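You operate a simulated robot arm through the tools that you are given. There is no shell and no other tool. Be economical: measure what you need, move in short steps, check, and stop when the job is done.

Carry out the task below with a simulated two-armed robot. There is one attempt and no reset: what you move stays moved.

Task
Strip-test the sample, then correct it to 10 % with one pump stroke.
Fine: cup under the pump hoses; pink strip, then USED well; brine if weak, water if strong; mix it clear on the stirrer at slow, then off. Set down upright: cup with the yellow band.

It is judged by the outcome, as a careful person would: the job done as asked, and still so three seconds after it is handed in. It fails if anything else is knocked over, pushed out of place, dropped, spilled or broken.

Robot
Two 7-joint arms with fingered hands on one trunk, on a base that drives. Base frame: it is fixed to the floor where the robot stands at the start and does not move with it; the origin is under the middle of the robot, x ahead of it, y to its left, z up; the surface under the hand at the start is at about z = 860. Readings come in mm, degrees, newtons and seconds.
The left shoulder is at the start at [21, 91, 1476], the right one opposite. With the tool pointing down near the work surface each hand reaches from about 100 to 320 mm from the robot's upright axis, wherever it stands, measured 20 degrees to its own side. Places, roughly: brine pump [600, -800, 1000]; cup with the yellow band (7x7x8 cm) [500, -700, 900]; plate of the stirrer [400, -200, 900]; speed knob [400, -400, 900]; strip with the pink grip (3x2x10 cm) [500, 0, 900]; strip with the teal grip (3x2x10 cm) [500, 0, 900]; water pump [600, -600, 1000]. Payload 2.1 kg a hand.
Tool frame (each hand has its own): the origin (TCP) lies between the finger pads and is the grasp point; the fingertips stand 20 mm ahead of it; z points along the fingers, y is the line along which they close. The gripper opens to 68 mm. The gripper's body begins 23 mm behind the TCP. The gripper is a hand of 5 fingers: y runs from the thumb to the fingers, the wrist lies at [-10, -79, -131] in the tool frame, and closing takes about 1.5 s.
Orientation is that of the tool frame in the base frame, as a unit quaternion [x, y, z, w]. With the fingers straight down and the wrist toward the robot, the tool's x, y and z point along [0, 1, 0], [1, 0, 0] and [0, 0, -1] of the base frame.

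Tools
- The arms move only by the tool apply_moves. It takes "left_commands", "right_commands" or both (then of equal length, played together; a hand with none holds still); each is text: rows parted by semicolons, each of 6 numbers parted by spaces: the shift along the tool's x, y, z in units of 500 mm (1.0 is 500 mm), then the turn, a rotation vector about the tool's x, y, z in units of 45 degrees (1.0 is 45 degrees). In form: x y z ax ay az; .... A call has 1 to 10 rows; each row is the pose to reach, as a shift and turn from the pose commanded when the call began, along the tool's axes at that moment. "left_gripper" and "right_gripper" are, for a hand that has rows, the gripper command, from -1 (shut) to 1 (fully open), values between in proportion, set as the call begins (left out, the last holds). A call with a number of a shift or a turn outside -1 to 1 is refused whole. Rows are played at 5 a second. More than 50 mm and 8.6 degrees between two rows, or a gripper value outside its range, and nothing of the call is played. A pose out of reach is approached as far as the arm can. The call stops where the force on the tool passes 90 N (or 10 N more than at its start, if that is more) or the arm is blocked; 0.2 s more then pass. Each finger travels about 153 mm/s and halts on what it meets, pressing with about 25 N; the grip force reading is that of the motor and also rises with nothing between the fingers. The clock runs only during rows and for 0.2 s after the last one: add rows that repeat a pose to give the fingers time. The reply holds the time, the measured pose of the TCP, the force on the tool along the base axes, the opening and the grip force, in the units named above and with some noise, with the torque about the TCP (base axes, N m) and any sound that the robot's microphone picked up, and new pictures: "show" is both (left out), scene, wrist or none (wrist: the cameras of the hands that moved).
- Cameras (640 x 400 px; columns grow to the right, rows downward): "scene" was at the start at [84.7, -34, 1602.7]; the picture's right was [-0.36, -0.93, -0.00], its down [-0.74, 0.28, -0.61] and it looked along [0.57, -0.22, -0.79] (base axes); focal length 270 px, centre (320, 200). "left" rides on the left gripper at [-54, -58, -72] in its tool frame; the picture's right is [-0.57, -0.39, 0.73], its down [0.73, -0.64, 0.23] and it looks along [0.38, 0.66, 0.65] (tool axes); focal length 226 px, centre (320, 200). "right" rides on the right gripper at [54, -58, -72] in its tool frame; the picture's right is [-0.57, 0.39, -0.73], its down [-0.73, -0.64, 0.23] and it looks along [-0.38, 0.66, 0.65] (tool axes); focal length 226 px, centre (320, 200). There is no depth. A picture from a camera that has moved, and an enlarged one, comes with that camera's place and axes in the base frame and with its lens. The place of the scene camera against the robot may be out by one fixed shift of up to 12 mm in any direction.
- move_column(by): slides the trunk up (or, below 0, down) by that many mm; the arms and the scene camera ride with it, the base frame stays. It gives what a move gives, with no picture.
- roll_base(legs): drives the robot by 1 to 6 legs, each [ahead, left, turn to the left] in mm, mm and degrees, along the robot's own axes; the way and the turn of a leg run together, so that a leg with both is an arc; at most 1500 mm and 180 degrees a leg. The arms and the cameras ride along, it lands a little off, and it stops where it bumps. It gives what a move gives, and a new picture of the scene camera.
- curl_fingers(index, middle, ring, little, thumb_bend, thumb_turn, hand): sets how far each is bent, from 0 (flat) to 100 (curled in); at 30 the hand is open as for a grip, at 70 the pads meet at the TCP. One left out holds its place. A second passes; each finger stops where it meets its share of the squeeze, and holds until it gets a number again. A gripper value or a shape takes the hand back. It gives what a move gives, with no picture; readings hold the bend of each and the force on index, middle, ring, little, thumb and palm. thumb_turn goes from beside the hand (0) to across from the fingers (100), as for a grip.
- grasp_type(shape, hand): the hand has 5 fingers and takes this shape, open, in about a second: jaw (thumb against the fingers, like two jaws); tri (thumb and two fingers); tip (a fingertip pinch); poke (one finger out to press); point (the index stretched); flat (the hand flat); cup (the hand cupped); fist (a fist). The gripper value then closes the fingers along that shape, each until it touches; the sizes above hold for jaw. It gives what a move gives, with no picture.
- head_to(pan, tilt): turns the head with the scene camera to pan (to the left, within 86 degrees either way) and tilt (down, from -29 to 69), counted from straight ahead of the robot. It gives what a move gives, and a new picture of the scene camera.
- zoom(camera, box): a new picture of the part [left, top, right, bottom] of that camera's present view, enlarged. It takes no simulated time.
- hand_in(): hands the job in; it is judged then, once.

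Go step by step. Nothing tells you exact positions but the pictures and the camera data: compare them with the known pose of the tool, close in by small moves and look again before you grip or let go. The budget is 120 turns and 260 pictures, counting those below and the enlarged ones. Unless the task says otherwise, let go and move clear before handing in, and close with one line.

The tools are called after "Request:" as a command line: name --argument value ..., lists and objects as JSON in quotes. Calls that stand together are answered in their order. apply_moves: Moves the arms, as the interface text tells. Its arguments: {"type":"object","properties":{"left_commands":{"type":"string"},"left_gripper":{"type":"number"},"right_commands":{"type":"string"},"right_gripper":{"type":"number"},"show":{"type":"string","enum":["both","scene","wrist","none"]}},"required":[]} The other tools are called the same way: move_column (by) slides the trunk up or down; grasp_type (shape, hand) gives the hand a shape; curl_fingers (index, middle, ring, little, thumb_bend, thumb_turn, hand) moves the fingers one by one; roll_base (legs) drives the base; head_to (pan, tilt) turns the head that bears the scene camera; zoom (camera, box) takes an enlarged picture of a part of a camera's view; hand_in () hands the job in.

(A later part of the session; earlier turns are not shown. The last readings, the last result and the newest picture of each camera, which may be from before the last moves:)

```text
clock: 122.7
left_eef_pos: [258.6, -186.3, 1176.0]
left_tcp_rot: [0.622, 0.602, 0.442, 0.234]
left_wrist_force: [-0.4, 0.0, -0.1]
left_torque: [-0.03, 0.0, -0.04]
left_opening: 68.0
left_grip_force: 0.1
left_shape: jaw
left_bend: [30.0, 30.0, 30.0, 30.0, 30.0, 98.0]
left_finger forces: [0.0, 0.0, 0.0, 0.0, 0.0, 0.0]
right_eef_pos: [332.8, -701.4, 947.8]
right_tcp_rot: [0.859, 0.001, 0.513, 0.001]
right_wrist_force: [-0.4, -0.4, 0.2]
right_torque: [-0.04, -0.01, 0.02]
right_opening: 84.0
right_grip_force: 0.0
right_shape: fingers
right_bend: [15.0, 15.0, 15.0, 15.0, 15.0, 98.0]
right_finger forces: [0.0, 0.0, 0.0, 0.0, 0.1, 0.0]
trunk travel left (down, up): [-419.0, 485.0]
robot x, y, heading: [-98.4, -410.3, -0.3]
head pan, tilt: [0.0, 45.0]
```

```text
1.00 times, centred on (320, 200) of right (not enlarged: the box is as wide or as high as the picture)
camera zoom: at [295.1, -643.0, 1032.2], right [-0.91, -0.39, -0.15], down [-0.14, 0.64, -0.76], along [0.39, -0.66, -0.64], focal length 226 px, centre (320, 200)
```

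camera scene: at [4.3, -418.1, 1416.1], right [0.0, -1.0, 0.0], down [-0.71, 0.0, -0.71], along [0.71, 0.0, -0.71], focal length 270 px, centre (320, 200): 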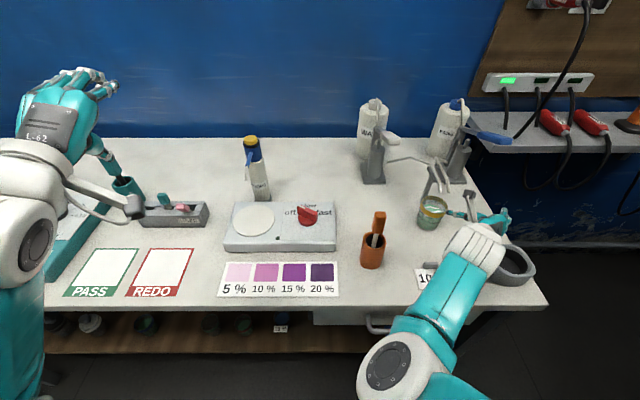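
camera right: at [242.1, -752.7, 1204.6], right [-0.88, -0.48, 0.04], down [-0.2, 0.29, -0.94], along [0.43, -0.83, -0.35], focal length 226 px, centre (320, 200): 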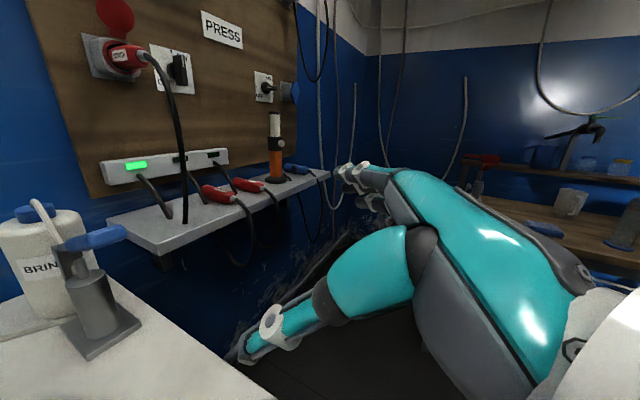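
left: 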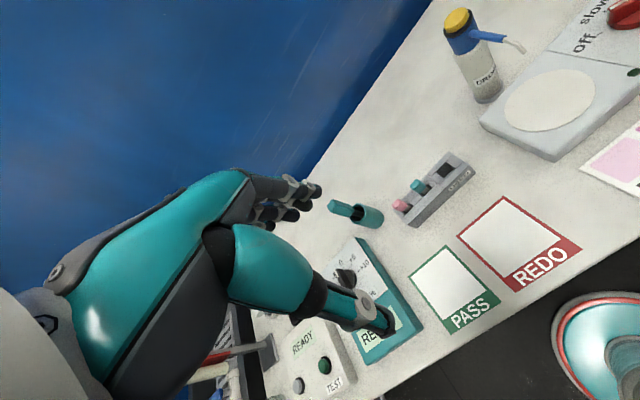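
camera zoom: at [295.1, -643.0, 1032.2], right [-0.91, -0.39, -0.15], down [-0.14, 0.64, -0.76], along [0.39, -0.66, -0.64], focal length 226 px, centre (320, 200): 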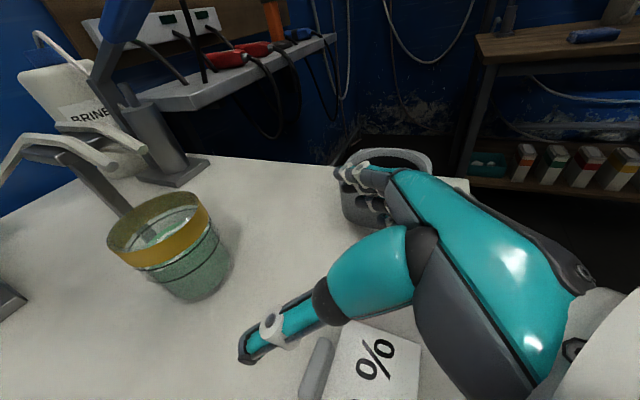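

The hand is level with the cup and in front of it. I'll advance 60 mm and check the alignment.

Request:
roll_base --legs '[[62, 6, 0]]'

Request:
zoom --camera "right" --box '[0, 100, 400, 400]'

Request:
head_to --pan -30 --tilt 45

Request:
zoom --camera "scene" --box '[240, 80, 440, 260]'

```text
clock: 123.6
left_eef_pos: [320.9, -180.8, 1178.0]
left_tcp_rot: [0.623, 0.601, 0.441, 0.236]
left_wrist_force: [0.2, -1.0, -0.6]
left_torque: [-0.03, -0.01, 0.04]
left_opening: 67.8
left_grip_force: 0.0
left_shape: jaw
left_bend: [30.0, 30.0, 30.0, 30.0, 30.0, 98.0]
left_finger forces: [0.1, 0.0, 0.0, 0.0, 0.0, 0.0]
right_eef_pos: [395.1, -695.6, 949.7]
right_tcp_rot: [0.858, 0.001, 0.513, 0.001]
right_wrist_force: [0.3, 0.6, 0.5]
right_torque: [0.04, -0.01, 0.03]
right_opening: 83.8
right_grip_force: 0.0
right_shape: fingers
right_bend: [15.0, 15.0, 15.0, 15.0, 15.0, 98.0]
right_finger forces: [0.0, 0.1, 0.0, 0.0, 0.1, 0.0]
trunk travel left (down, up): [-419.0, 485.0]
robot x, y, heading: [-40.1, -404.9, -0.1]
head pan, tilt: [0.0, 45.0]
camera scene: at [75.8, -413.0, 1315.6], right [0.0, -1.0, 0.0], down [-0.71, 0.0, -0.71], along [0.71, 0.0, -0.71], focal length 270 px, centre (320, 200)
```

scene: 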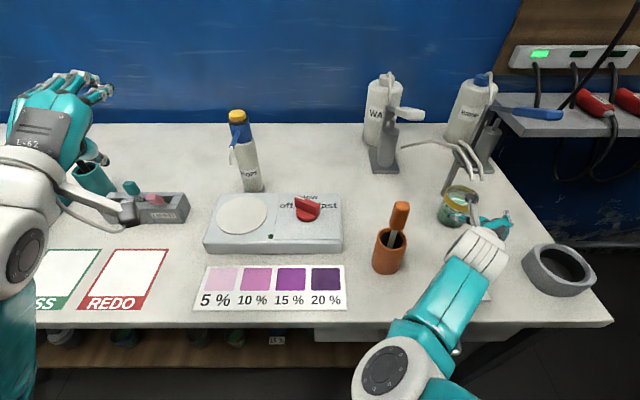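

```text
1.33 times, centred on (200, 250) of right
camera zoom: at [357.9, -637.2, 1031.9], right [-0.91, -0.39, -0.15], down [-0.14, 0.64, -0.76], along [0.39, -0.66, -0.64], focal length 301 px, centre (480, 133)
```

zoom: 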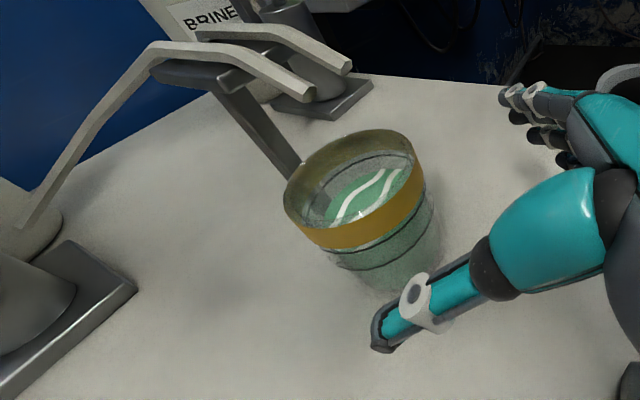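

```text
clock: 124.6
left_eef_pos: [320.1, -180.8, 1177.3]
left_tcp_rot: [0.623, 0.601, 0.441, 0.236]
left_wrist_force: [-1.0, 0.7, -0.6]
left_torque: [0.04, 0.0, 0.01]
left_opening: 67.8
left_grip_force: 0.0
left_shape: jaw
left_bend: [30.0, 30.0, 30.0, 30.0, 30.0, 98.0]
left_finger forces: [0.2, 0.0, 0.0, 0.0, 0.0, 0.0]
right_eef_pos: [393.8, -695.6, 948.8]
right_tcp_rot: [0.858, 0.001, 0.513, 0.0]
right_wrist_force: [-0.6, 0.6, -0.8]
right_torque: [-0.01, -0.02, -0.01]
right_opening: 84.2
right_grip_force: 0.0
right_shape: fingers
right_bend: [15.0, 15.0, 15.0, 15.0, 15.0, 98.0]
right_finger forces: [0.1, 0.0, 0.0, 0.0, 0.0, 0.1]
trunk travel left (down, up): [-419.0, 485.0]
robot x, y, heading: [-37.2, -407.6, -0.2]
head pan, tilt: [-30.0, 45.0]
camera scene: at [64.5, -453.6, 1315.7], right [-0.5, -0.87, 0.0], down [-0.61, 0.35, -0.71], along [0.61, -0.35, -0.71], focal length 270 px, centre (320, 200)
```

scene: 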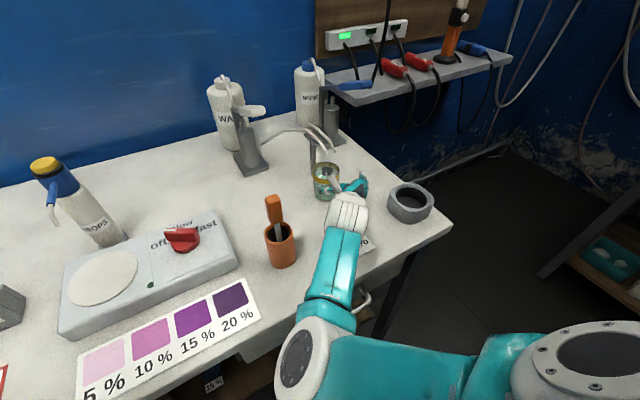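

```text
2.22 times, centred on (340, 170) of scene
camera zoom: at [64.5, -453.6, 1315.7], right [-0.5, -0.87, 0.0], down [-0.61, 0.35, -0.71], along [0.61, -0.35, -0.71], focal length 600 px, centre (276, 267)
```

zoom: 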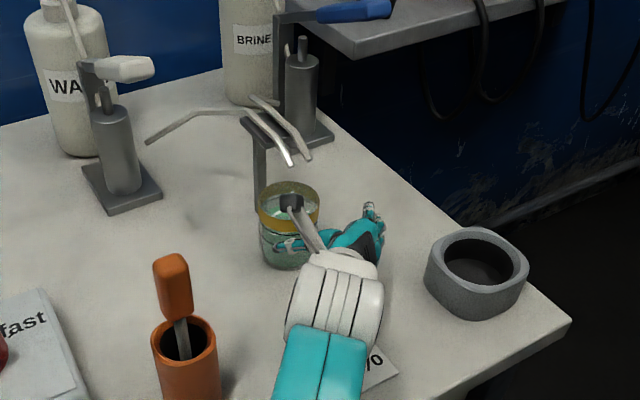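

Thumb and fingers straddle the cup, with its centre at about (463,-690). I'll shift 5 mm left, lower 38 mm, then slide forward around it.

Request:
move_column --by -38

Request:
roll_base --legs '[[30, 4, 0]]'

Request:
zoom --camera "right" --box '[100, 100, 500, 400]'

Request:
zoom --camera "scene" --box '[240, 60, 440, 240]'

```text
clock: 125.4
left_eef_pos: [320.4, -180.7, 1139.8]
left_tcp_rot: [0.623, 0.601, 0.442, 0.235]
left_wrist_force: [0.0, -0.4, 0.4]
left_torque: [-0.01, -0.01, -0.03]
left_opening: 67.4
left_grip_force: 0.0
left_shape: jaw
left_bend: [30.0, 30.0, 30.0, 30.0, 30.0, 98.0]
left_finger forces: [0.0, 0.0, 0.0, 0.1, 0.0, 0.1]
right_eef_pos: [394.5, -696.0, 911.0]
right_tcp_rot: [0.858, 0.002, 0.514, 0.0]
right_wrist_force: [0.2, 0.7, -0.1]
right_torque: [-0.05, 0.0, -0.03]
right_opening: 84.2
right_grip_force: 0.1
right_shape: fingers
right_bend: [15.0, 15.0, 15.0, 15.0, 15.0, 98.0]
right_finger forces: [0.0, 0.0, 0.0, 0.1, 0.0, 0.0]
trunk travel left (down, up): [-381.0, 523.0]
robot x, y, heading: [-36.3, -404.1, -0.2]
head pan, tilt: [-30.0, 45.0]
```

```text
clock: 126.2
left_eef_pos: [351.4, -177.9, 1137.5]
left_tcp_rot: [0.625, 0.6, 0.44, 0.237]
left_wrist_force: [0.4, -0.1, 0.0]
left_torque: [-0.01, 0.0, 0.0]
left_opening: 67.8
left_grip_force: 0.3
left_shape: jaw
left_bend: [30.0, 30.0, 30.0, 30.0, 30.0, 98.0]
left_finger forces: [0.0, 0.0, 0.0, 0.0, 0.1, 0.1]
right_eef_pos: [424.2, -692.1, 910.8]
right_tcp_rot: [0.858, 0.001, 0.513, 0.0]
right_wrist_force: [0.2, -0.3, 0.8]
right_torque: [-0.01, 0.0, -0.03]
right_opening: 84.2
right_grip_force: 0.1
right_shape: fingers
right_bend: [15.0, 15.0, 15.0, 15.0, 15.0, 98.0]
right_finger forces: [0.0, 0.1, 0.1, 0.0, 0.0, 0.0]
trunk travel left (down, up): [-381.0, 523.0]
robot x, y, heading: [-9.2, -403.0, -0.2]
head pan, tilt: [-30.0, 45.0]
camera scene: at [99.4, -449.7, 1277.4], right [-0.5, -0.86, 0.0], down [-0.61, 0.36, -0.71], along [0.61, -0.36, -0.71], focal length 270 px, centre (320, 200)
```

scene: 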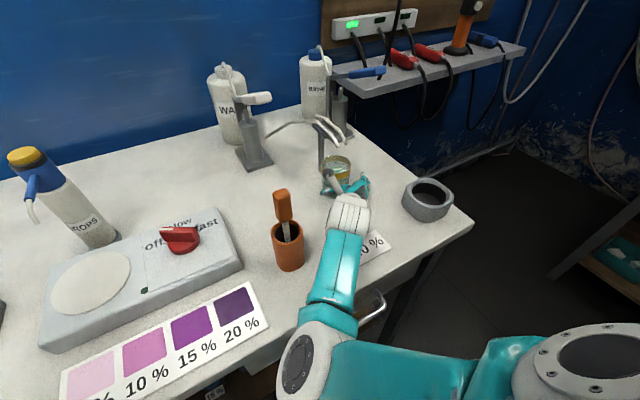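

```text
1.33 times, centred on (300, 250) of right
camera zoom: at [388.1, -633.4, 993.9], right [-0.91, -0.39, -0.15], down [-0.14, 0.64, -0.76], along [0.39, -0.66, -0.64], focal length 301 px, centre (347, 133)
```

zoom: 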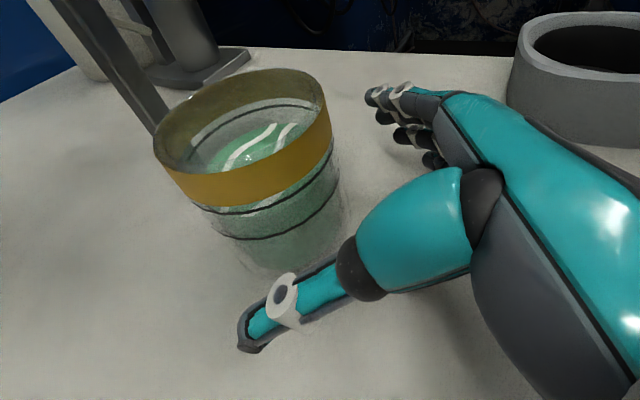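

```text
2.22 times, centred on (340, 150) of scene
camera zoom: at [99.4, -449.7, 1277.4], right [-0.5, -0.86, 0.0], down [-0.61, 0.36, -0.71], along [0.61, -0.36, -0.71], focal length 600 px, centre (276, 311)
```

zoom: 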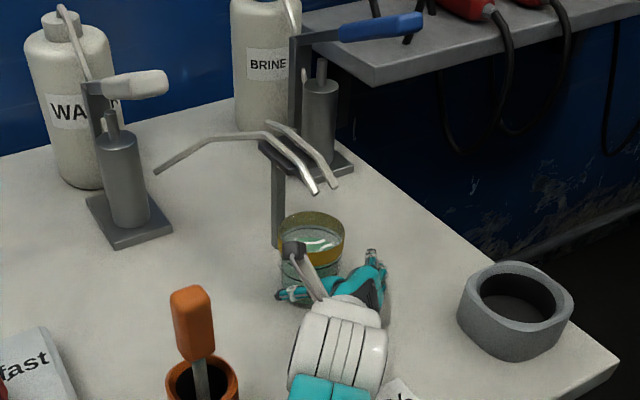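

Request:
roll_base --legs '[[22, 2, 0]]'

Request:
zoom --camera "right" --box '[100, 100, 500, 400]'

Request:
zoom --camera "scene" --box '[260, 80, 420, 220]'

```text
clock: 127.0
left_eef_pos: [373.3, -174.2, 1139.1]
left_tcp_rot: [0.624, 0.6, 0.441, 0.236]
left_wrist_force: [-0.4, -0.4, -0.1]
left_torque: [-0.02, 0.02, 0.0]
left_opening: 68.0
left_grip_force: 0.1
left_shape: jaw
left_bend: [30.0, 30.0, 30.0, 30.0, 30.0, 98.0]
left_finger forces: [0.1, 0.0, 0.1, 0.0, 0.0, 0.0]
right_eef_pos: [445.8, -689.1, 911.7]
right_tcp_rot: [0.859, 0.001, 0.513, 0.001]
right_wrist_force: [0.2, 0.6, 0.4]
right_torque: [-0.02, -0.01, 0.01]
right_opening: 84.2
right_grip_force: 0.1
right_shape: fingers
right_bend: [15.0, 15.0, 15.0, 15.0, 15.0, 98.0]
right_finger forces: [0.1, 0.0, 0.0, 0.1, 0.0, 0.0]
trunk travel left (down, up): [-381.0, 523.0]
robot x, y, heading: [17.7, -402.5, -0.2]
head pan, tilt: [-30.0, 45.0]
camera scene: at [121.4, -447.7, 1277.4], right [-0.5, -0.86, 0.0], down [-0.61, 0.36, -0.71], along [0.61, -0.36, -0.71], focal length 270 px, centre (320, 200)
```

scene: 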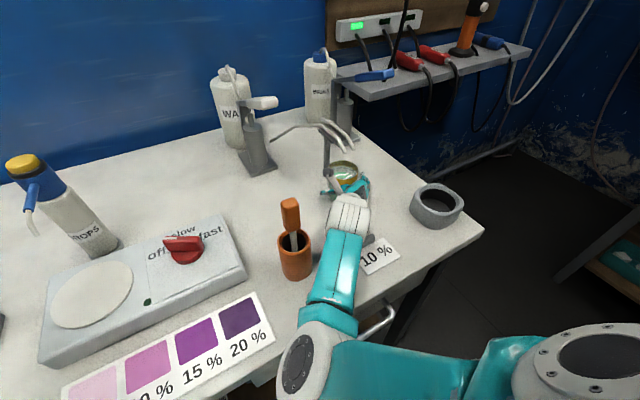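

```text
1.33 times, centred on (300, 250) of right
camera zoom: at [410.1, -631.4, 993.9], right [-0.91, -0.39, -0.15], down [-0.14, 0.64, -0.76], along [0.39, -0.66, -0.64], focal length 301 px, centre (347, 133)
```

zoom: 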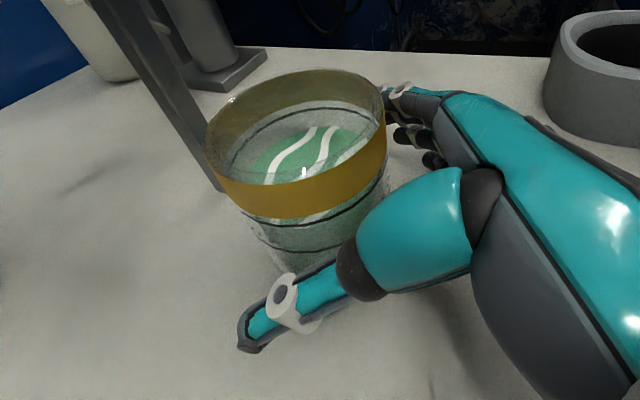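

```text
2.86 times, centred on (340, 150) of scene
camera zoom: at [121.4, -447.7, 1277.4], right [-0.5, -0.86, 0.0], down [-0.61, 0.36, -0.71], along [0.61, -0.36, -0.71], focal length 771 px, centre (263, 343)
```

zoom: 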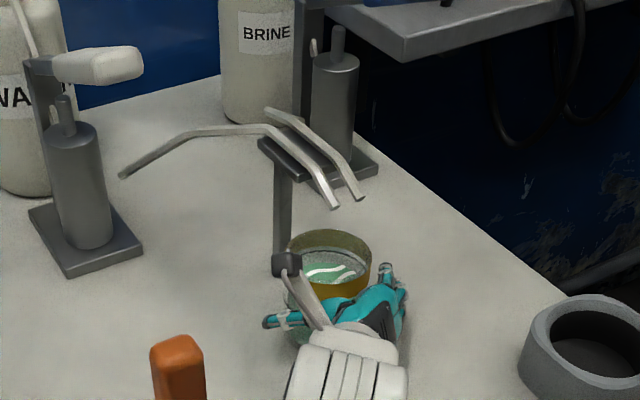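

The cup is between thumb and fingers. I'll close gently in two steps.

Request:
curl_fingers --hand "right" --index 27 --middle 27 --ring 27 --little 27 --thumb_bend 27

Request:
curl_fingers --hand "right" --index 50 --middle 50 --ring 50 --little 50 --thumb_bend 50

Request:
zoom --camera "right" --box '[100, 100, 500, 400]'

Request:
zoom --camera "scene" --box '[260, 80, 420, 220]'

```text
clock: 128.1
left_eef_pos: [372.9, -174.4, 1137.8]
left_tcp_rot: [0.624, 0.601, 0.441, 0.235]
left_wrist_force: [0.4, 1.4, -0.5]
left_torque: [0.0, 0.02, 0.01]
left_opening: 67.7
left_grip_force: 0.1
left_shape: jaw
left_bend: [30.0, 30.0, 30.0, 30.0, 30.0, 98.0]
left_finger forces: [0.0, 0.1, 0.0, 0.0, 0.1, 0.0]
right_eef_pos: [447.1, -689.2, 910.7]
right_tcp_rot: [0.858, 0.002, 0.514, 0.0]
right_wrist_force: [-0.1, -0.2, 0.7]
right_torque: [-0.02, -0.03, 0.01]
right_opening: 67.7
right_grip_force: 0.1
right_shape: fingers
right_bend: [27.0, 27.0, 27.0, 27.0, 27.0, 98.0]
right_finger forces: [0.4, 0.0, 0.0, 0.0, 0.0, 0.0]
trunk travel left (down, up): [-381.0, 523.0]
robot x, y, heading: [15.2, -398.4, -0.3]
head pan, tilt: [-30.0, 45.0]
```

```text
clock: 129.1
left_eef_pos: [372.8, -175.1, 1138.8]
left_tcp_rot: [0.623, 0.601, 0.441, 0.235]
left_wrist_force: [0.4, -0.3, -0.9]
left_torque: [0.03, 0.01, -0.03]
left_opening: 67.7
left_grip_force: 0.1
left_shape: jaw
left_bend: [30.0, 30.0, 30.0, 30.0, 30.0, 98.0]
left_finger forces: [0.0, 0.0, 0.0, 0.0, 0.0, 0.0]
right_eef_pos: [447.2, -690.9, 911.3]
right_tcp_rot: [0.858, 0.001, 0.513, 0.0]
right_wrist_force: [0.5, -0.6, 0.1]
right_torque: [-0.07, 0.0, -0.06]
right_opening: 46.5
right_grip_force: 5.0
right_shape: fingers
right_bend: [41.0, 45.0, 48.0, 50.0, 38.0, 97.0]
right_finger forces: [2.6, 2.0, 0.5, 0.1, 4.8, 0.0]
trunk travel left (down, up): [-381.0, 523.0]
robot x, y, heading: [11.0, -395.8, -0.1]
head pan, tilt: [-30.0, 45.0]
```

```text
1.33 times, centred on (300, 250) of right
camera zoom: at [410.0, -631.5, 994.0], right [-0.91, -0.39, -0.15], down [-0.14, 0.64, -0.76], along [0.39, -0.66, -0.64], focal length 301 px, centre (347, 133)
```

zoom: 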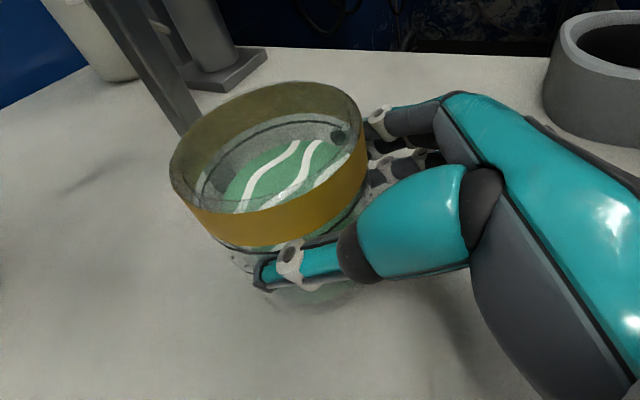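

```text
2.86 times, centred on (340, 150) of scene
camera zoom: at [121.3, -447.8, 1277.4], right [-0.5, -0.86, 0.0], down [-0.61, 0.36, -0.71], along [0.61, -0.36, -0.71], focal length 771 px, centre (263, 343)
```

zoom: 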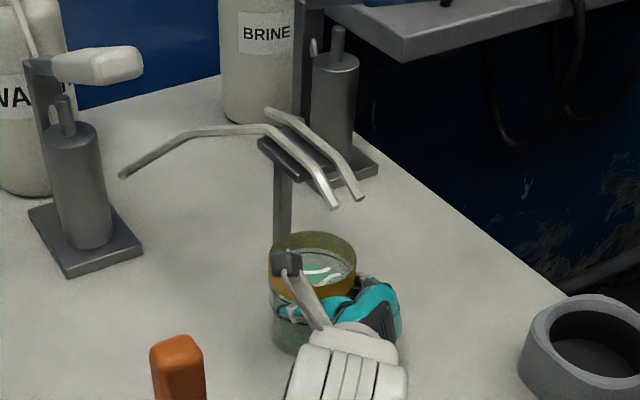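

Contact is light and the cup slid a few mm to the left. I'll reopen slightly, recentre (8 mm ahead, 8 mm left), and then close firmly.

Request:
curl_fingers --hand "right" --index 24 --middle 24 --ring 24 --little 24 --thumb_bend 22

Request:
roll_base --legs '[[9, 7, 0]]'

Request:
zoom --camera "right" --box '[100, 100, 500, 400]'

```text
clock: 130.1
left_eef_pos: [372.8, -173.8, 1139.2]
left_tcp_rot: [0.624, 0.601, 0.441, 0.236]
left_wrist_force: [0.5, 0.2, 0.1]
left_torque: [-0.03, 0.0, -0.03]
left_opening: 67.8
left_grip_force: 0.0
left_shape: jaw
left_bend: [30.0, 30.0, 30.0, 30.0, 30.0, 98.0]
left_finger forces: [0.0, 0.0, 0.1, 0.1, 0.0, 0.0]
right_eef_pos: [447.0, -691.0, 910.7]
right_tcp_rot: [0.858, 0.0, 0.514, 0.0]
right_wrist_force: [-1.3, 0.4, 1.1]
right_torque: [0.04, -0.01, 0.0]
right_opening: 72.3
right_grip_force: 0.1
right_shape: fingers
right_bend: [24.0, 24.0, 24.0, 24.0, 22.0, 98.0]
right_finger forces: [0.0, 0.0, 0.0, 0.0, 0.0, 0.0]
trunk travel left (down, up): [-381.0, 523.0]
robot x, y, heading: [14.7, -400.1, 0.0]
head pan, tilt: [-30.0, 45.0]
```

```text
clock: 130.8
left_eef_pos: [383.6, -166.9, 1138.8]
left_tcp_rot: [0.624, 0.6, 0.441, 0.236]
left_wrist_force: [-1.0, 0.1, 0.0]
left_torque: [0.0, 0.03, 0.02]
left_opening: 67.9
left_grip_force: 0.0
left_shape: jaw
left_bend: [30.0, 30.0, 30.0, 30.0, 30.0, 98.0]
left_finger forces: [0.0, 0.0, 0.1, 0.0, 0.0, 0.0]
right_eef_pos: [457.7, -682.2, 911.7]
right_tcp_rot: [0.858, 0.001, 0.513, 0.001]
right_wrist_force: [0.5, -0.1, 0.5]
right_torque: [0.01, -0.03, 0.0]
right_opening: 72.7
right_grip_force: 0.1
right_shape: fingers
right_bend: [24.0, 24.0, 24.0, 24.0, 22.0, 98.0]
right_finger forces: [0.0, 0.1, 0.0, 0.0, 0.0, 0.0]
trunk travel left (down, up): [-381.0, 523.0]
robot x, y, heading: [20.9, -387.9, -0.2]
head pan, tilt: [-30.0, 45.0]
camera scene: at [130.5, -440.6, 1277.4], right [-0.5, -0.86, 0.0], down [-0.61, 0.36, -0.71], along [0.61, -0.36, -0.71], focal length 270 px, centre (320, 200)
```

scene: 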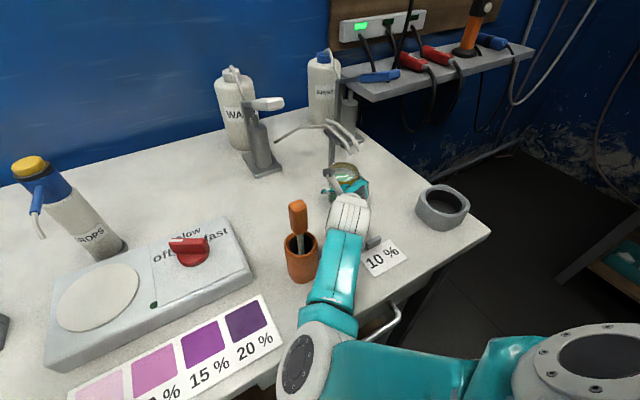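

```text
1.33 times, centred on (300, 250) of right
camera zoom: at [419.2, -624.3, 993.9], right [-0.91, -0.39, -0.15], down [-0.14, 0.64, -0.76], along [0.39, -0.66, -0.64], focal length 301 px, centre (347, 133)
```

zoom: 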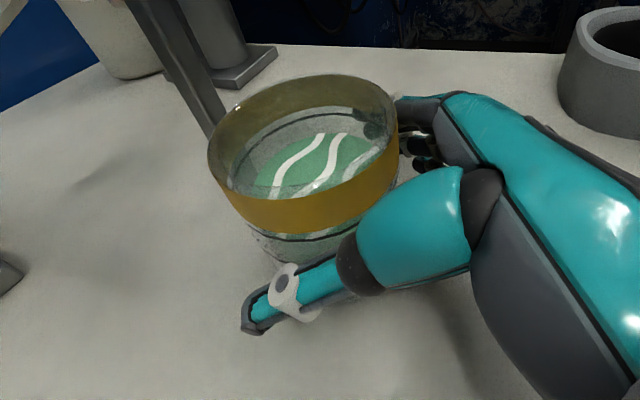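

Request:
curl_fingers --hand "right" --index 45 --middle 45 --ring 50 --little 50 --thumb_bend 50

Request:
curl_fingers --hand "right" --index 80 --middle 80 --ring 80 --little 80 --thumb_bend 80

Request:
zoom --camera "right" --box '[100, 100, 500, 400]'

```text
clock: 131.8
left_eef_pos: [382.2, -167.7, 1138.7]
left_tcp_rot: [0.623, 0.601, 0.441, 0.236]
left_wrist_force: [-1.1, 0.0, -0.7]
left_torque: [-0.01, -0.02, 0.01]
left_opening: 67.8
left_grip_force: 0.1
left_shape: jaw
left_bend: [30.0, 30.0, 30.0, 30.0, 30.0, 98.0]
left_finger forces: [0.1, 0.0, 0.0, 0.1, 0.0, 0.1]
right_eef_pos: [456.6, -683.0, 910.9]
right_tcp_rot: [0.858, 0.001, 0.513, 0.001]
right_wrist_force: [-1.0, -0.1, 0.4]
right_torque: [-0.1, 0.04, -0.02]
right_opening: 51.3
right_grip_force: 5.9
right_shape: fingers
right_bend: [38.0, 41.0, 45.0, 50.0, 35.0, 97.0]
right_finger forces: [2.7, 1.6, 1.9, 0.0, 6.1, 0.0]
trunk travel left (down, up): [-381.0, 523.0]
robot x, y, heading: [21.3, -389.9, -0.3]
head pan, tilt: [-30.0, 45.0]
```

```text
clock: 132.8
left_eef_pos: [382.6, -167.5, 1140.0]
left_tcp_rot: [0.623, 0.601, 0.442, 0.235]
left_wrist_force: [0.3, 0.9, -0.3]
left_torque: [0.03, -0.04, -0.01]
left_opening: 67.6
left_grip_force: 0.1
left_shape: jaw
left_bend: [30.0, 30.0, 30.0, 30.0, 30.0, 98.0]
left_finger forces: [0.0, 0.1, 0.1, 0.0, 0.0, 0.0]
right_eef_pos: [457.5, -683.2, 910.7]
right_tcp_rot: [0.858, 0.001, 0.513, 0.0]
right_wrist_force: [1.0, -1.0, 1.2]
right_torque: [-0.14, -0.03, -0.03]
right_opening: 49.1
right_grip_force: 20.0
right_shape: fingers
right_bend: [54.0, 60.0, 71.0, 80.0, 23.0, 93.0]
right_finger forces: [6.8, 6.2, 6.5, 0.0, 21.5, 0.1]
trunk travel left (down, up): [-381.0, 523.0]
robot x, y, heading: [23.5, -392.6, -0.0]
head pan, tilt: [-30.0, 45.0]
```

```text
1.33 times, centred on (300, 250) of right
camera zoom: at [419.0, -624.4, 994.1], right [-0.91, -0.39, -0.15], down [-0.14, 0.64, -0.76], along [0.39, -0.66, -0.64], focal length 301 px, centre (347, 133)
```

zoom: 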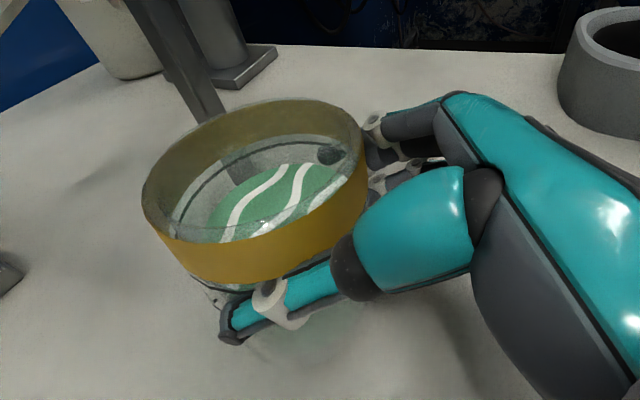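

The cup is held with about 20 N on each side. I'll lift it 6 mm with the trunk and check that it stays upright.

Request:
move_column --by 7

Request:
zoom --camera "scene" --box '[260, 80, 420, 220]'

Request:
zoom --camera "right" --box '[100, 100, 500, 400]'

```text
clock: 133.4
left_eef_pos: [382.2, -167.8, 1146.0]
left_tcp_rot: [0.625, 0.6, 0.44, 0.236]
left_wrist_force: [-0.1, 0.6, 0.3]
left_torque: [0.0, -0.02, 0.03]
left_opening: 67.9
left_grip_force: 0.1
left_shape: jaw
left_bend: [30.0, 30.0, 30.0, 30.0, 30.0, 98.0]
left_finger forces: [0.1, 0.0, 0.0, 0.1, 0.1, 0.0]
right_eef_pos: [458.1, -683.1, 918.1]
right_tcp_rot: [0.858, 0.002, 0.513, 0.0]
right_wrist_force: [-0.1, 0.7, -3.2]
right_torque: [-0.03, 0.0, 0.0]
right_opening: 47.7
right_grip_force: 18.0
right_shape: fingers
right_bend: [56.0, 62.0, 72.0, 80.0, 16.0, 93.0]
right_finger forces: [5.6, 5.8, 5.9, 0.0, 18.5, 0.0]
trunk travel left (down, up): [-388.0, 516.0]
robot x, y, heading: [27.2, -393.8, -0.1]
head pan, tilt: [-30.0, 45.0]
```

```text
2.86 times, centred on (340, 150) of scene
camera zoom: at [129.9, -440.7, 1284.5], right [-0.5, -0.86, 0.0], down [-0.61, 0.36, -0.71], along [0.61, -0.36, -0.71], focal length 771 px, centre (263, 343)
```

zoom: 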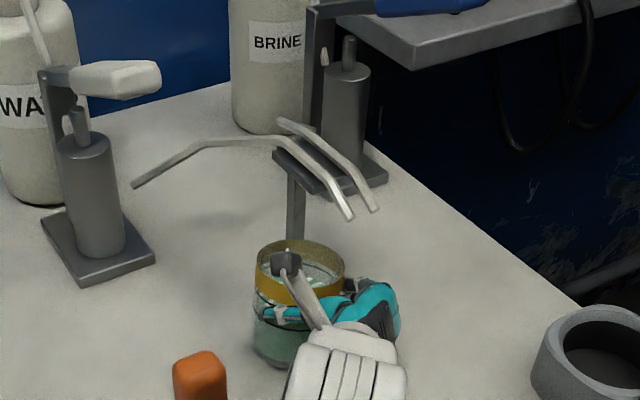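

```text
1.33 times, centred on (300, 250) of right
camera zoom: at [419.4, -624.3, 1000.7], right [-0.91, -0.39, -0.15], down [-0.15, 0.64, -0.76], along [0.39, -0.66, -0.64], focal length 301 px, centre (347, 133)
```

zoom: 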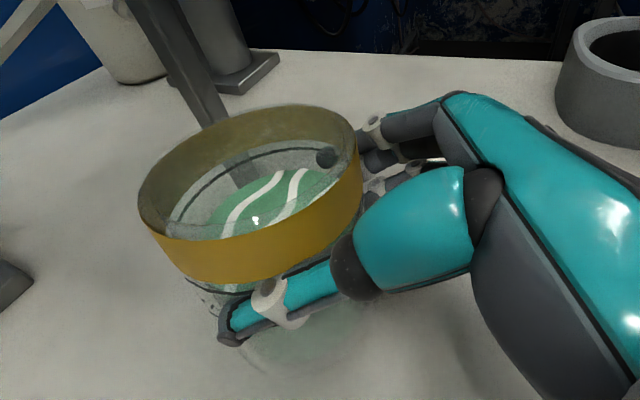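

The cup lifts (about 3 N weight) and stays upright, but the fingers are slowly pushing the thumb back. I'll freeze the fingers near their current bend so it stops creeping.

Request:
curl_fingers --hand "right" --index 57 --middle 63 --ring 73 --thumb_bend 80

Request:
curl_fingers --hand "right" --thumb_bend 80

```text
clock: 134.4
left_eef_pos: [383.2, -168.2, 1145.8]
left_tcp_rot: [0.624, 0.601, 0.441, 0.235]
left_wrist_force: [0.6, -0.2, -0.1]
left_torque: [-0.01, 0.03, -0.04]
left_opening: 67.6
left_grip_force: 0.1
left_shape: jaw
left_bend: [30.0, 30.0, 30.0, 30.0, 30.0, 98.0]
left_finger forces: [0.0, 0.1, 0.1, 0.0, 0.1, 0.1]
right_eef_pos: [454.1, -682.8, 917.6]
right_tcp_rot: [0.858, 0.002, 0.513, 0.0]
right_wrist_force: [0.5, 0.2, 0.0]
right_torque: [-0.05, 0.03, 0.06]
right_opening: 44.5
right_grip_force: 17.2
right_shape: fingers
right_bend: [45.0, 54.0, 58.0, 80.0, 34.0, 90.0]
right_finger forces: [5.3, 5.3, 6.8, 0.0, 16.0, 0.1]
trunk travel left (down, up): [-388.0, 516.0]
robot x, y, heading: [23.0, -389.1, -0.4]
head pan, tilt: [-30.0, 45.0]
```

```text
clock: 135.4
left_eef_pos: [382.2, -167.5, 1145.8]
left_tcp_rot: [0.624, 0.6, 0.441, 0.236]
left_wrist_force: [0.7, 0.0, 0.0]
left_torque: [-0.03, 0.02, -0.01]
left_opening: 67.8
left_grip_force: 0.1
left_shape: jaw
left_bend: [30.0, 30.0, 30.0, 30.0, 30.0, 98.0]
left_finger forces: [0.0, 0.0, 0.0, 0.0, 0.0, 0.0]
right_eef_pos: [455.9, -682.9, 918.6]
right_tcp_rot: [0.858, 0.001, 0.514, 0.0]
right_wrist_force: [-0.5, 1.8, 0.6]
right_torque: [-0.04, 0.0, 0.01]
right_opening: 43.6
right_grip_force: 16.3
right_shape: fingers
right_bend: [45.0, 54.0, 59.0, 80.0, 35.0, 90.0]
right_finger forces: [5.1, 5.3, 6.2, 0.0, 16.1, 0.0]
trunk travel left (down, up): [-388.0, 516.0]
robot x, y, heading: [23.6, -392.7, -0.0]
head pan, tilt: [-30.0, 45.0]
```

Request:
zoom --camera "right" --box '[100, 100, 500, 400]'

Request:
zoom --camera "scene" --box '[280, 110, 400, 220]'

```text
1.33 times, centred on (300, 250) of right
camera zoom: at [419.1, -624.3, 1001.0], right [-0.91, -0.39, -0.15], down [-0.14, 0.64, -0.76], along [0.39, -0.66, -0.64], focal length 301 px, centre (347, 133)
```

zoom: 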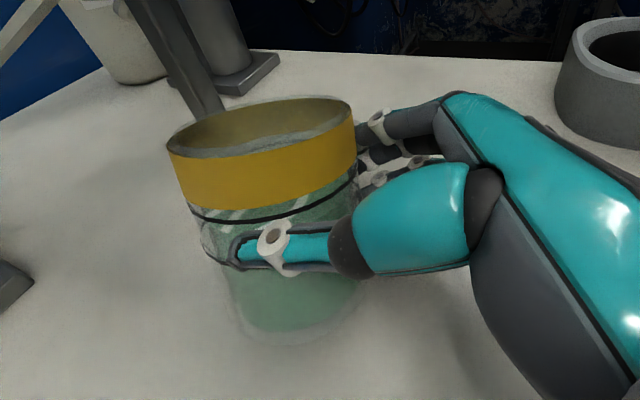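

```text
3.64 times, centred on (340, 165) of scene
camera zoom: at [129.5, -440.5, 1284.5], right [-0.5, -0.86, 0.0], down [-0.61, 0.36, -0.71], along [0.61, -0.36, -0.71], focal length 981 px, centre (247, 327)
```

zoom: 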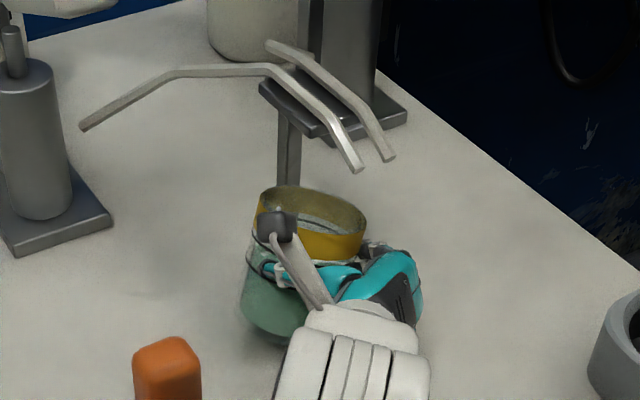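

The cup has leaned toward the fingers by about 20°. I'll ease the thumb back in small steps so the fingers right it while it rests on the table.

Request:
curl_fingers --hand "right" --thumb_bend 29

Request:
zoom --camera "right" --box '[100, 100, 500, 400]'

```text
clock: 136.4
left_eef_pos: [382.2, -168.4, 1146.7]
left_tcp_rot: [0.623, 0.6, 0.441, 0.237]
left_wrist_force: [0.2, -0.3, 0.4]
left_torque: [0.04, 0.0, 0.02]
left_opening: 68.0
left_grip_force: 0.0
left_shape: jaw
left_bend: [30.0, 30.0, 30.0, 30.0, 30.0, 98.0]
left_finger forces: [0.0, 0.0, 0.0, 0.1, 0.0, 0.1]
right_eef_pos: [456.6, -683.2, 917.8]
right_tcp_rot: [0.858, 0.002, 0.514, 0.0]
right_wrist_force: [0.6, 0.2, -0.8]
right_torque: [-0.04, 0.02, 0.0]
right_opening: 47.3
right_grip_force: 3.3
right_shape: fingers
right_bend: [56.0, 61.0, 71.0, 80.0, 17.0, 97.0]
right_finger forces: [0.0, 0.8, 2.8, 0.0, 3.1, 0.0]
trunk travel left (down, up): [-388.0, 516.0]
robot x, y, heading: [25.2, -394.8, -0.3]
head pan, tilt: [-30.0, 45.0]
```

```text
1.33 times, centred on (300, 250) of right
camera zoom: at [419.2, -624.4, 1000.9], right [-0.91, -0.39, -0.15], down [-0.14, 0.64, -0.76], along [0.39, -0.66, -0.64], focal length 301 px, centre (347, 133)
```

zoom: 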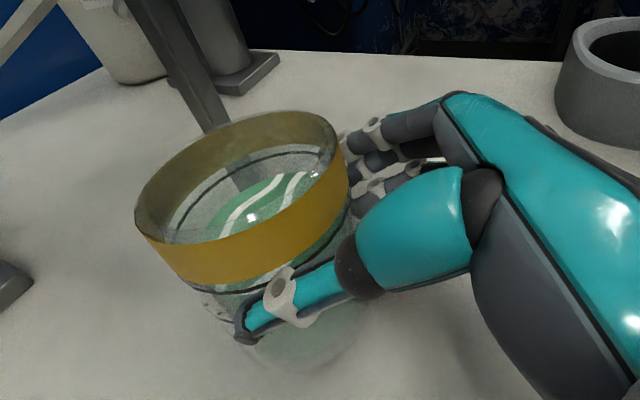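

The cup is upright again with nothing spilled. I'll re-squeeze more evenly and moderately, raising fingers and thumb together.

Request:
curl_fingers --hand "right" --index 64 --middle 69 --ring 79 --thumb_bend 42

Request:
zoom --camera "right" --box '[100, 100, 500, 400]'

```text
clock: 137.4
left_eef_pos: [382.2, -166.6, 1145.2]
left_tcp_rot: [0.624, 0.6, 0.441, 0.236]
left_wrist_force: [-0.9, -0.5, -0.4]
left_torque: [-0.03, -0.05, -0.02]
left_opening: 67.6
left_grip_force: 0.0
left_shape: jaw
left_bend: [30.0, 30.0, 30.0, 30.0, 30.0, 98.0]
left_finger forces: [0.0, 0.1, 0.1, 0.1, 0.0, 0.0]
right_eef_pos: [455.9, -682.4, 919.7]
right_tcp_rot: [0.858, 0.002, 0.514, 0.0]
right_wrist_force: [-0.1, 1.1, -0.7]
right_torque: [-0.03, -0.04, 0.04]
right_opening: 39.5
right_grip_force: 4.3
right_shape: fingers
right_bend: [59.0, 64.0, 79.0, 80.0, 31.0, 97.0]
right_finger forces: [1.8, 2.3, 0.0, 0.0, 5.0, 0.0]
trunk travel left (down, up): [-388.0, 516.0]
robot x, y, heading: [26.5, -390.8, -0.5]
head pan, tilt: [-30.0, 45.0]
```

```text
1.33 times, centred on (300, 250) of right
camera zoom: at [419.1, -624.2, 1001.0], right [-0.91, -0.39, -0.15], down [-0.14, 0.64, -0.76], along [0.39, -0.66, -0.64], focal length 301 px, centre (347, 133)
```

zoom: 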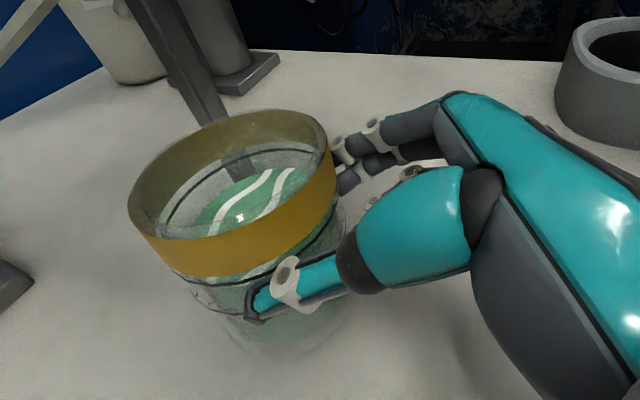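

The cup is being squeezed forward out of the pinch because the contact is in front of its centre. I'll open, advance about 24 mm so the cup sits against the palm, and look.

Request:
curl_fingers --hand "right" --index 20 --middle 20 --ring 20 --little 20 --thumb_bend 12

Request:
move_column --by -5

Request:
roll_base --legs '[[22, 10, 0]]'

Request:
zoom --camera "right" --box '[100, 100, 500, 400]'

Request:
zoom --camera "scene" --box '[240, 110, 440, 260]'

```text
clock: 138.4
left_eef_pos: [383.8, -167.9, 1145.8]
left_tcp_rot: [0.624, 0.601, 0.441, 0.236]
left_wrist_force: [0.1, -0.1, 0.0]
left_torque: [0.02, 0.02, -0.01]
left_opening: 67.9
left_grip_force: 0.0
left_shape: jaw
left_bend: [30.0, 30.0, 30.0, 30.0, 30.0, 98.0]
left_finger forces: [0.1, 0.0, 0.0, 0.0, 0.0, 0.0]
right_eef_pos: [455.5, -682.4, 917.9]
right_tcp_rot: [0.858, 0.001, 0.513, 0.0]
right_wrist_force: [0.0, 0.0, 0.3]
right_torque: [0.0, 0.01, 0.02]
right_opening: 81.1
right_grip_force: 0.0
right_shape: fingers
right_bend: [20.0, 20.0, 20.0, 20.0, 12.0, 98.0]
right_finger forces: [0.0, 0.1, 0.0, 0.1, 0.0, 0.1]
trunk travel left (down, up): [-388.0, 516.0]
robot x, y, heading: [24.2, -393.6, -0.6]
head pan, tilt: [-30.0, 45.0]
```

```text
clock: 138.9
left_eef_pos: [383.1, -167.5, 1140.6]
left_tcp_rot: [0.623, 0.6, 0.442, 0.236]
left_wrist_force: [0.7, 0.2, -0.1]
left_torque: [-0.04, -0.02, 0.0]
left_opening: 67.9
left_grip_force: 0.2
left_shape: jaw
left_bend: [30.0, 30.0, 30.0, 30.0, 30.0, 98.0]
left_finger forces: [0.0, 0.1, 0.0, 0.1, 0.0, 0.0]
right_eef_pos: [455.9, -683.1, 912.7]
right_tcp_rot: [0.858, 0.002, 0.514, 0.0]
right_wrist_force: [0.6, -0.2, 0.1]
right_torque: [0.04, -0.01, -0.01]
right_opening: 81.3
right_grip_force: 0.1
right_shape: fingers
right_bend: [20.0, 20.0, 20.0, 20.0, 12.0, 98.0]
right_finger forces: [0.0, 0.0, 0.0, 0.1, 0.0, 0.1]
trunk travel left (down, up): [-383.0, 521.0]
robot x, y, heading: [26.6, -391.8, -0.1]
head pan, tilt: [-30.0, 45.0]
```

```text
clock: 139.7
left_eef_pos: [395.7, -161.3, 1145.5]
left_tcp_rot: [0.623, 0.598, 0.443, 0.239]
left_wrist_force: [0.3, -1.0, 0.3]
left_torque: [-0.01, 0.01, 0.01]
left_opening: 67.9
left_grip_force: 0.1
left_shape: jaw
left_bend: [30.0, 30.0, 30.0, 30.0, 30.0, 98.0]
left_finger forces: [0.0, 0.0, 0.0, 0.1, 0.0, 0.1]
right_eef_pos: [471.0, -676.2, 919.8]
right_tcp_rot: [0.854, 0.0, 0.52, 0.003]
right_wrist_force: [0.2, -0.4, -1.0]
right_torque: [0.02, 0.02, -0.03]
right_opening: 81.5
right_grip_force: 0.8
right_shape: fingers
right_bend: [20.0, 20.0, 20.0, 20.0, 12.0, 98.0]
right_finger forces: [0.0, 0.1, 0.1, 0.0, 0.3, 0.1]
trunk travel left (down, up): [-383.0, 521.0]
robot x, y, heading: [44.5, -386.3, -0.3]
head pan, tilt: [-30.0, 45.0]
camera scene: at [142.2, -432.8, 1281.2], right [-0.51, -0.86, 0.0], down [-0.6, 0.36, -0.71], along [0.62, -0.36, -0.7], focal length 270 px, centre (320, 200)
```

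scene: 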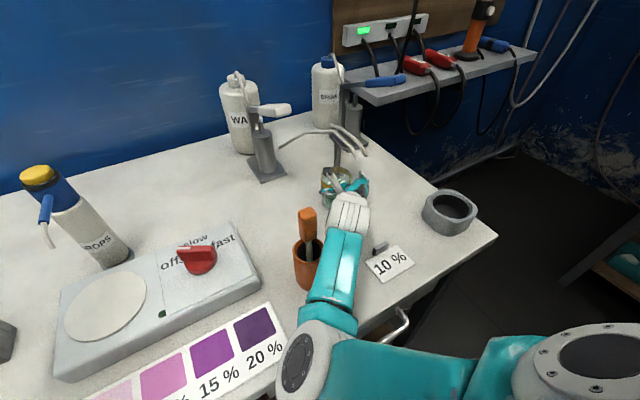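

```text
1.33 times, centred on (300, 250) of right
camera zoom: at [433.1, -618.0, 1002.7], right [-0.91, -0.38, -0.17], down [-0.13, 0.64, -0.76], along [0.4, -0.67, -0.63], focal length 301 px, centre (347, 133)
```

zoom: 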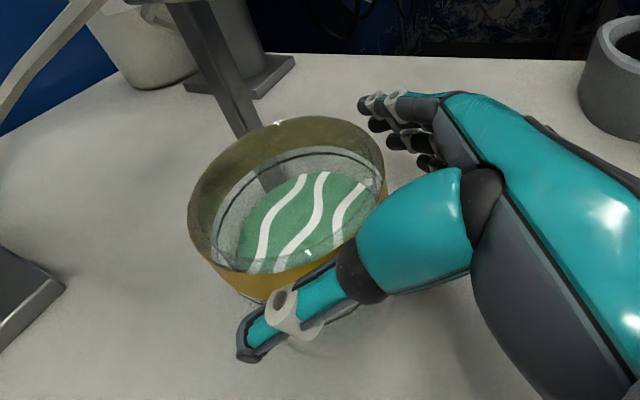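

```text
2.67 times, centred on (340, 185) of scene
camera zoom: at [142.2, -432.8, 1281.2], right [-0.51, -0.86, 0.0], down [-0.6, 0.36, -0.71], along [0.62, -0.36, -0.7], focal length 720 px, centre (267, 240)
```

zoom: 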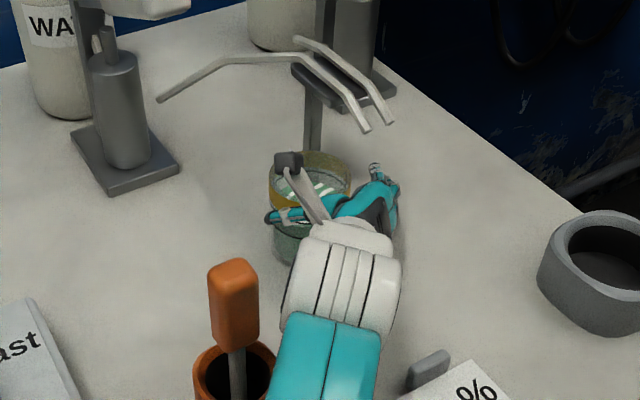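

The elbow is meeting the table front and tipping the robot slightly, so I'll back off at once and check the cup.

Request:
roll_base --legs '[[-14, 0, 0]]'

Request:
zoom --camera "right" --box '[100, 100, 500, 400]'

Request:
zoom --camera "scene" --box '[280, 120, 400, 220]'

```text
clock: 140.5
left_eef_pos: [391.7, -159.4, 1141.9]
left_tcp_rot: [0.625, 0.599, 0.441, 0.236]
left_wrist_force: [-0.5, 0.5, -0.1]
left_torque: [0.0, 0.0, -0.03]
left_opening: 67.5
left_grip_force: 0.0
left_shape: jaw
left_bend: [30.0, 30.0, 30.0, 30.0, 30.0, 98.0]
left_finger forces: [0.0, 0.1, 0.0, 0.1, 0.1, 0.0]
right_eef_pos: [464.1, -677.9, 916.4]
right_tcp_rot: [0.856, 0.0, 0.517, 0.003]
right_wrist_force: [0.3, 0.0, 0.5]
right_torque: [-0.01, -0.02, 0.01]
right_opening: 81.6
right_grip_force: 0.0
right_shape: fingers
right_bend: [20.0, 20.0, 20.0, 20.0, 12.0, 98.0]
right_finger forces: [0.0, 0.0, 0.0, 0.1, 0.0, 0.0]
trunk travel left (down, up): [-383.0, 521.0]
robot x, y, heading: [30.4, -384.0, -0.4]
head pan, tilt: [-30.0, 45.0]
camera scene: at [137.7, -432.5, 1279.3], right [-0.51, -0.86, 0.0], down [-0.61, 0.36, -0.71], along [0.61, -0.36, -0.71], focal length 270 px, centre (320, 200)
```

scene: 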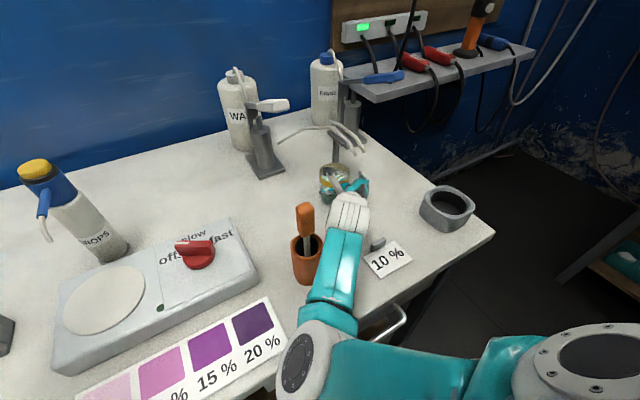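

```text
1.33 times, centred on (300, 250) of right
camera zoom: at [426.3, -617.7, 998.3], right [-0.91, -0.38, -0.16], down [-0.14, 0.64, -0.76], along [0.39, -0.67, -0.63], focal length 301 px, centre (347, 133)
```

zoom: 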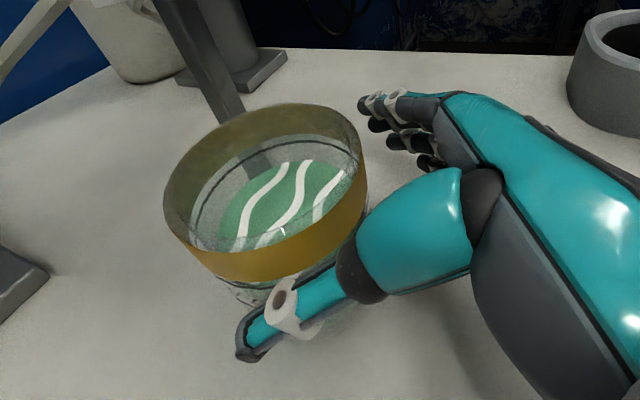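

```text
4.00 times, centred on (340, 170) of scene
camera zoom: at [137.7, -432.5, 1279.3], right [-0.51, -0.86, 0.0], down [-0.61, 0.36, -0.71], along [0.61, -0.36, -0.71], focal length 1080 px, centre (240, 320)
```

zoom: 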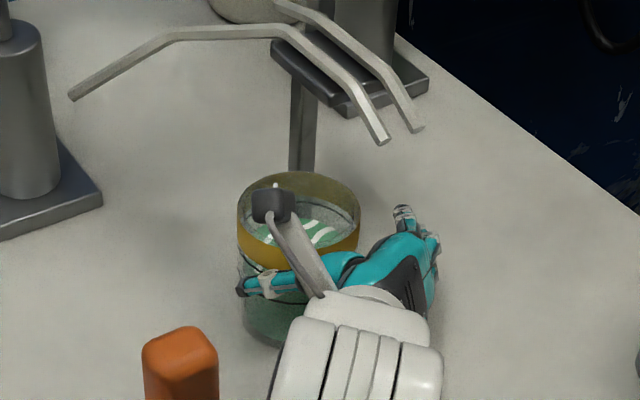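

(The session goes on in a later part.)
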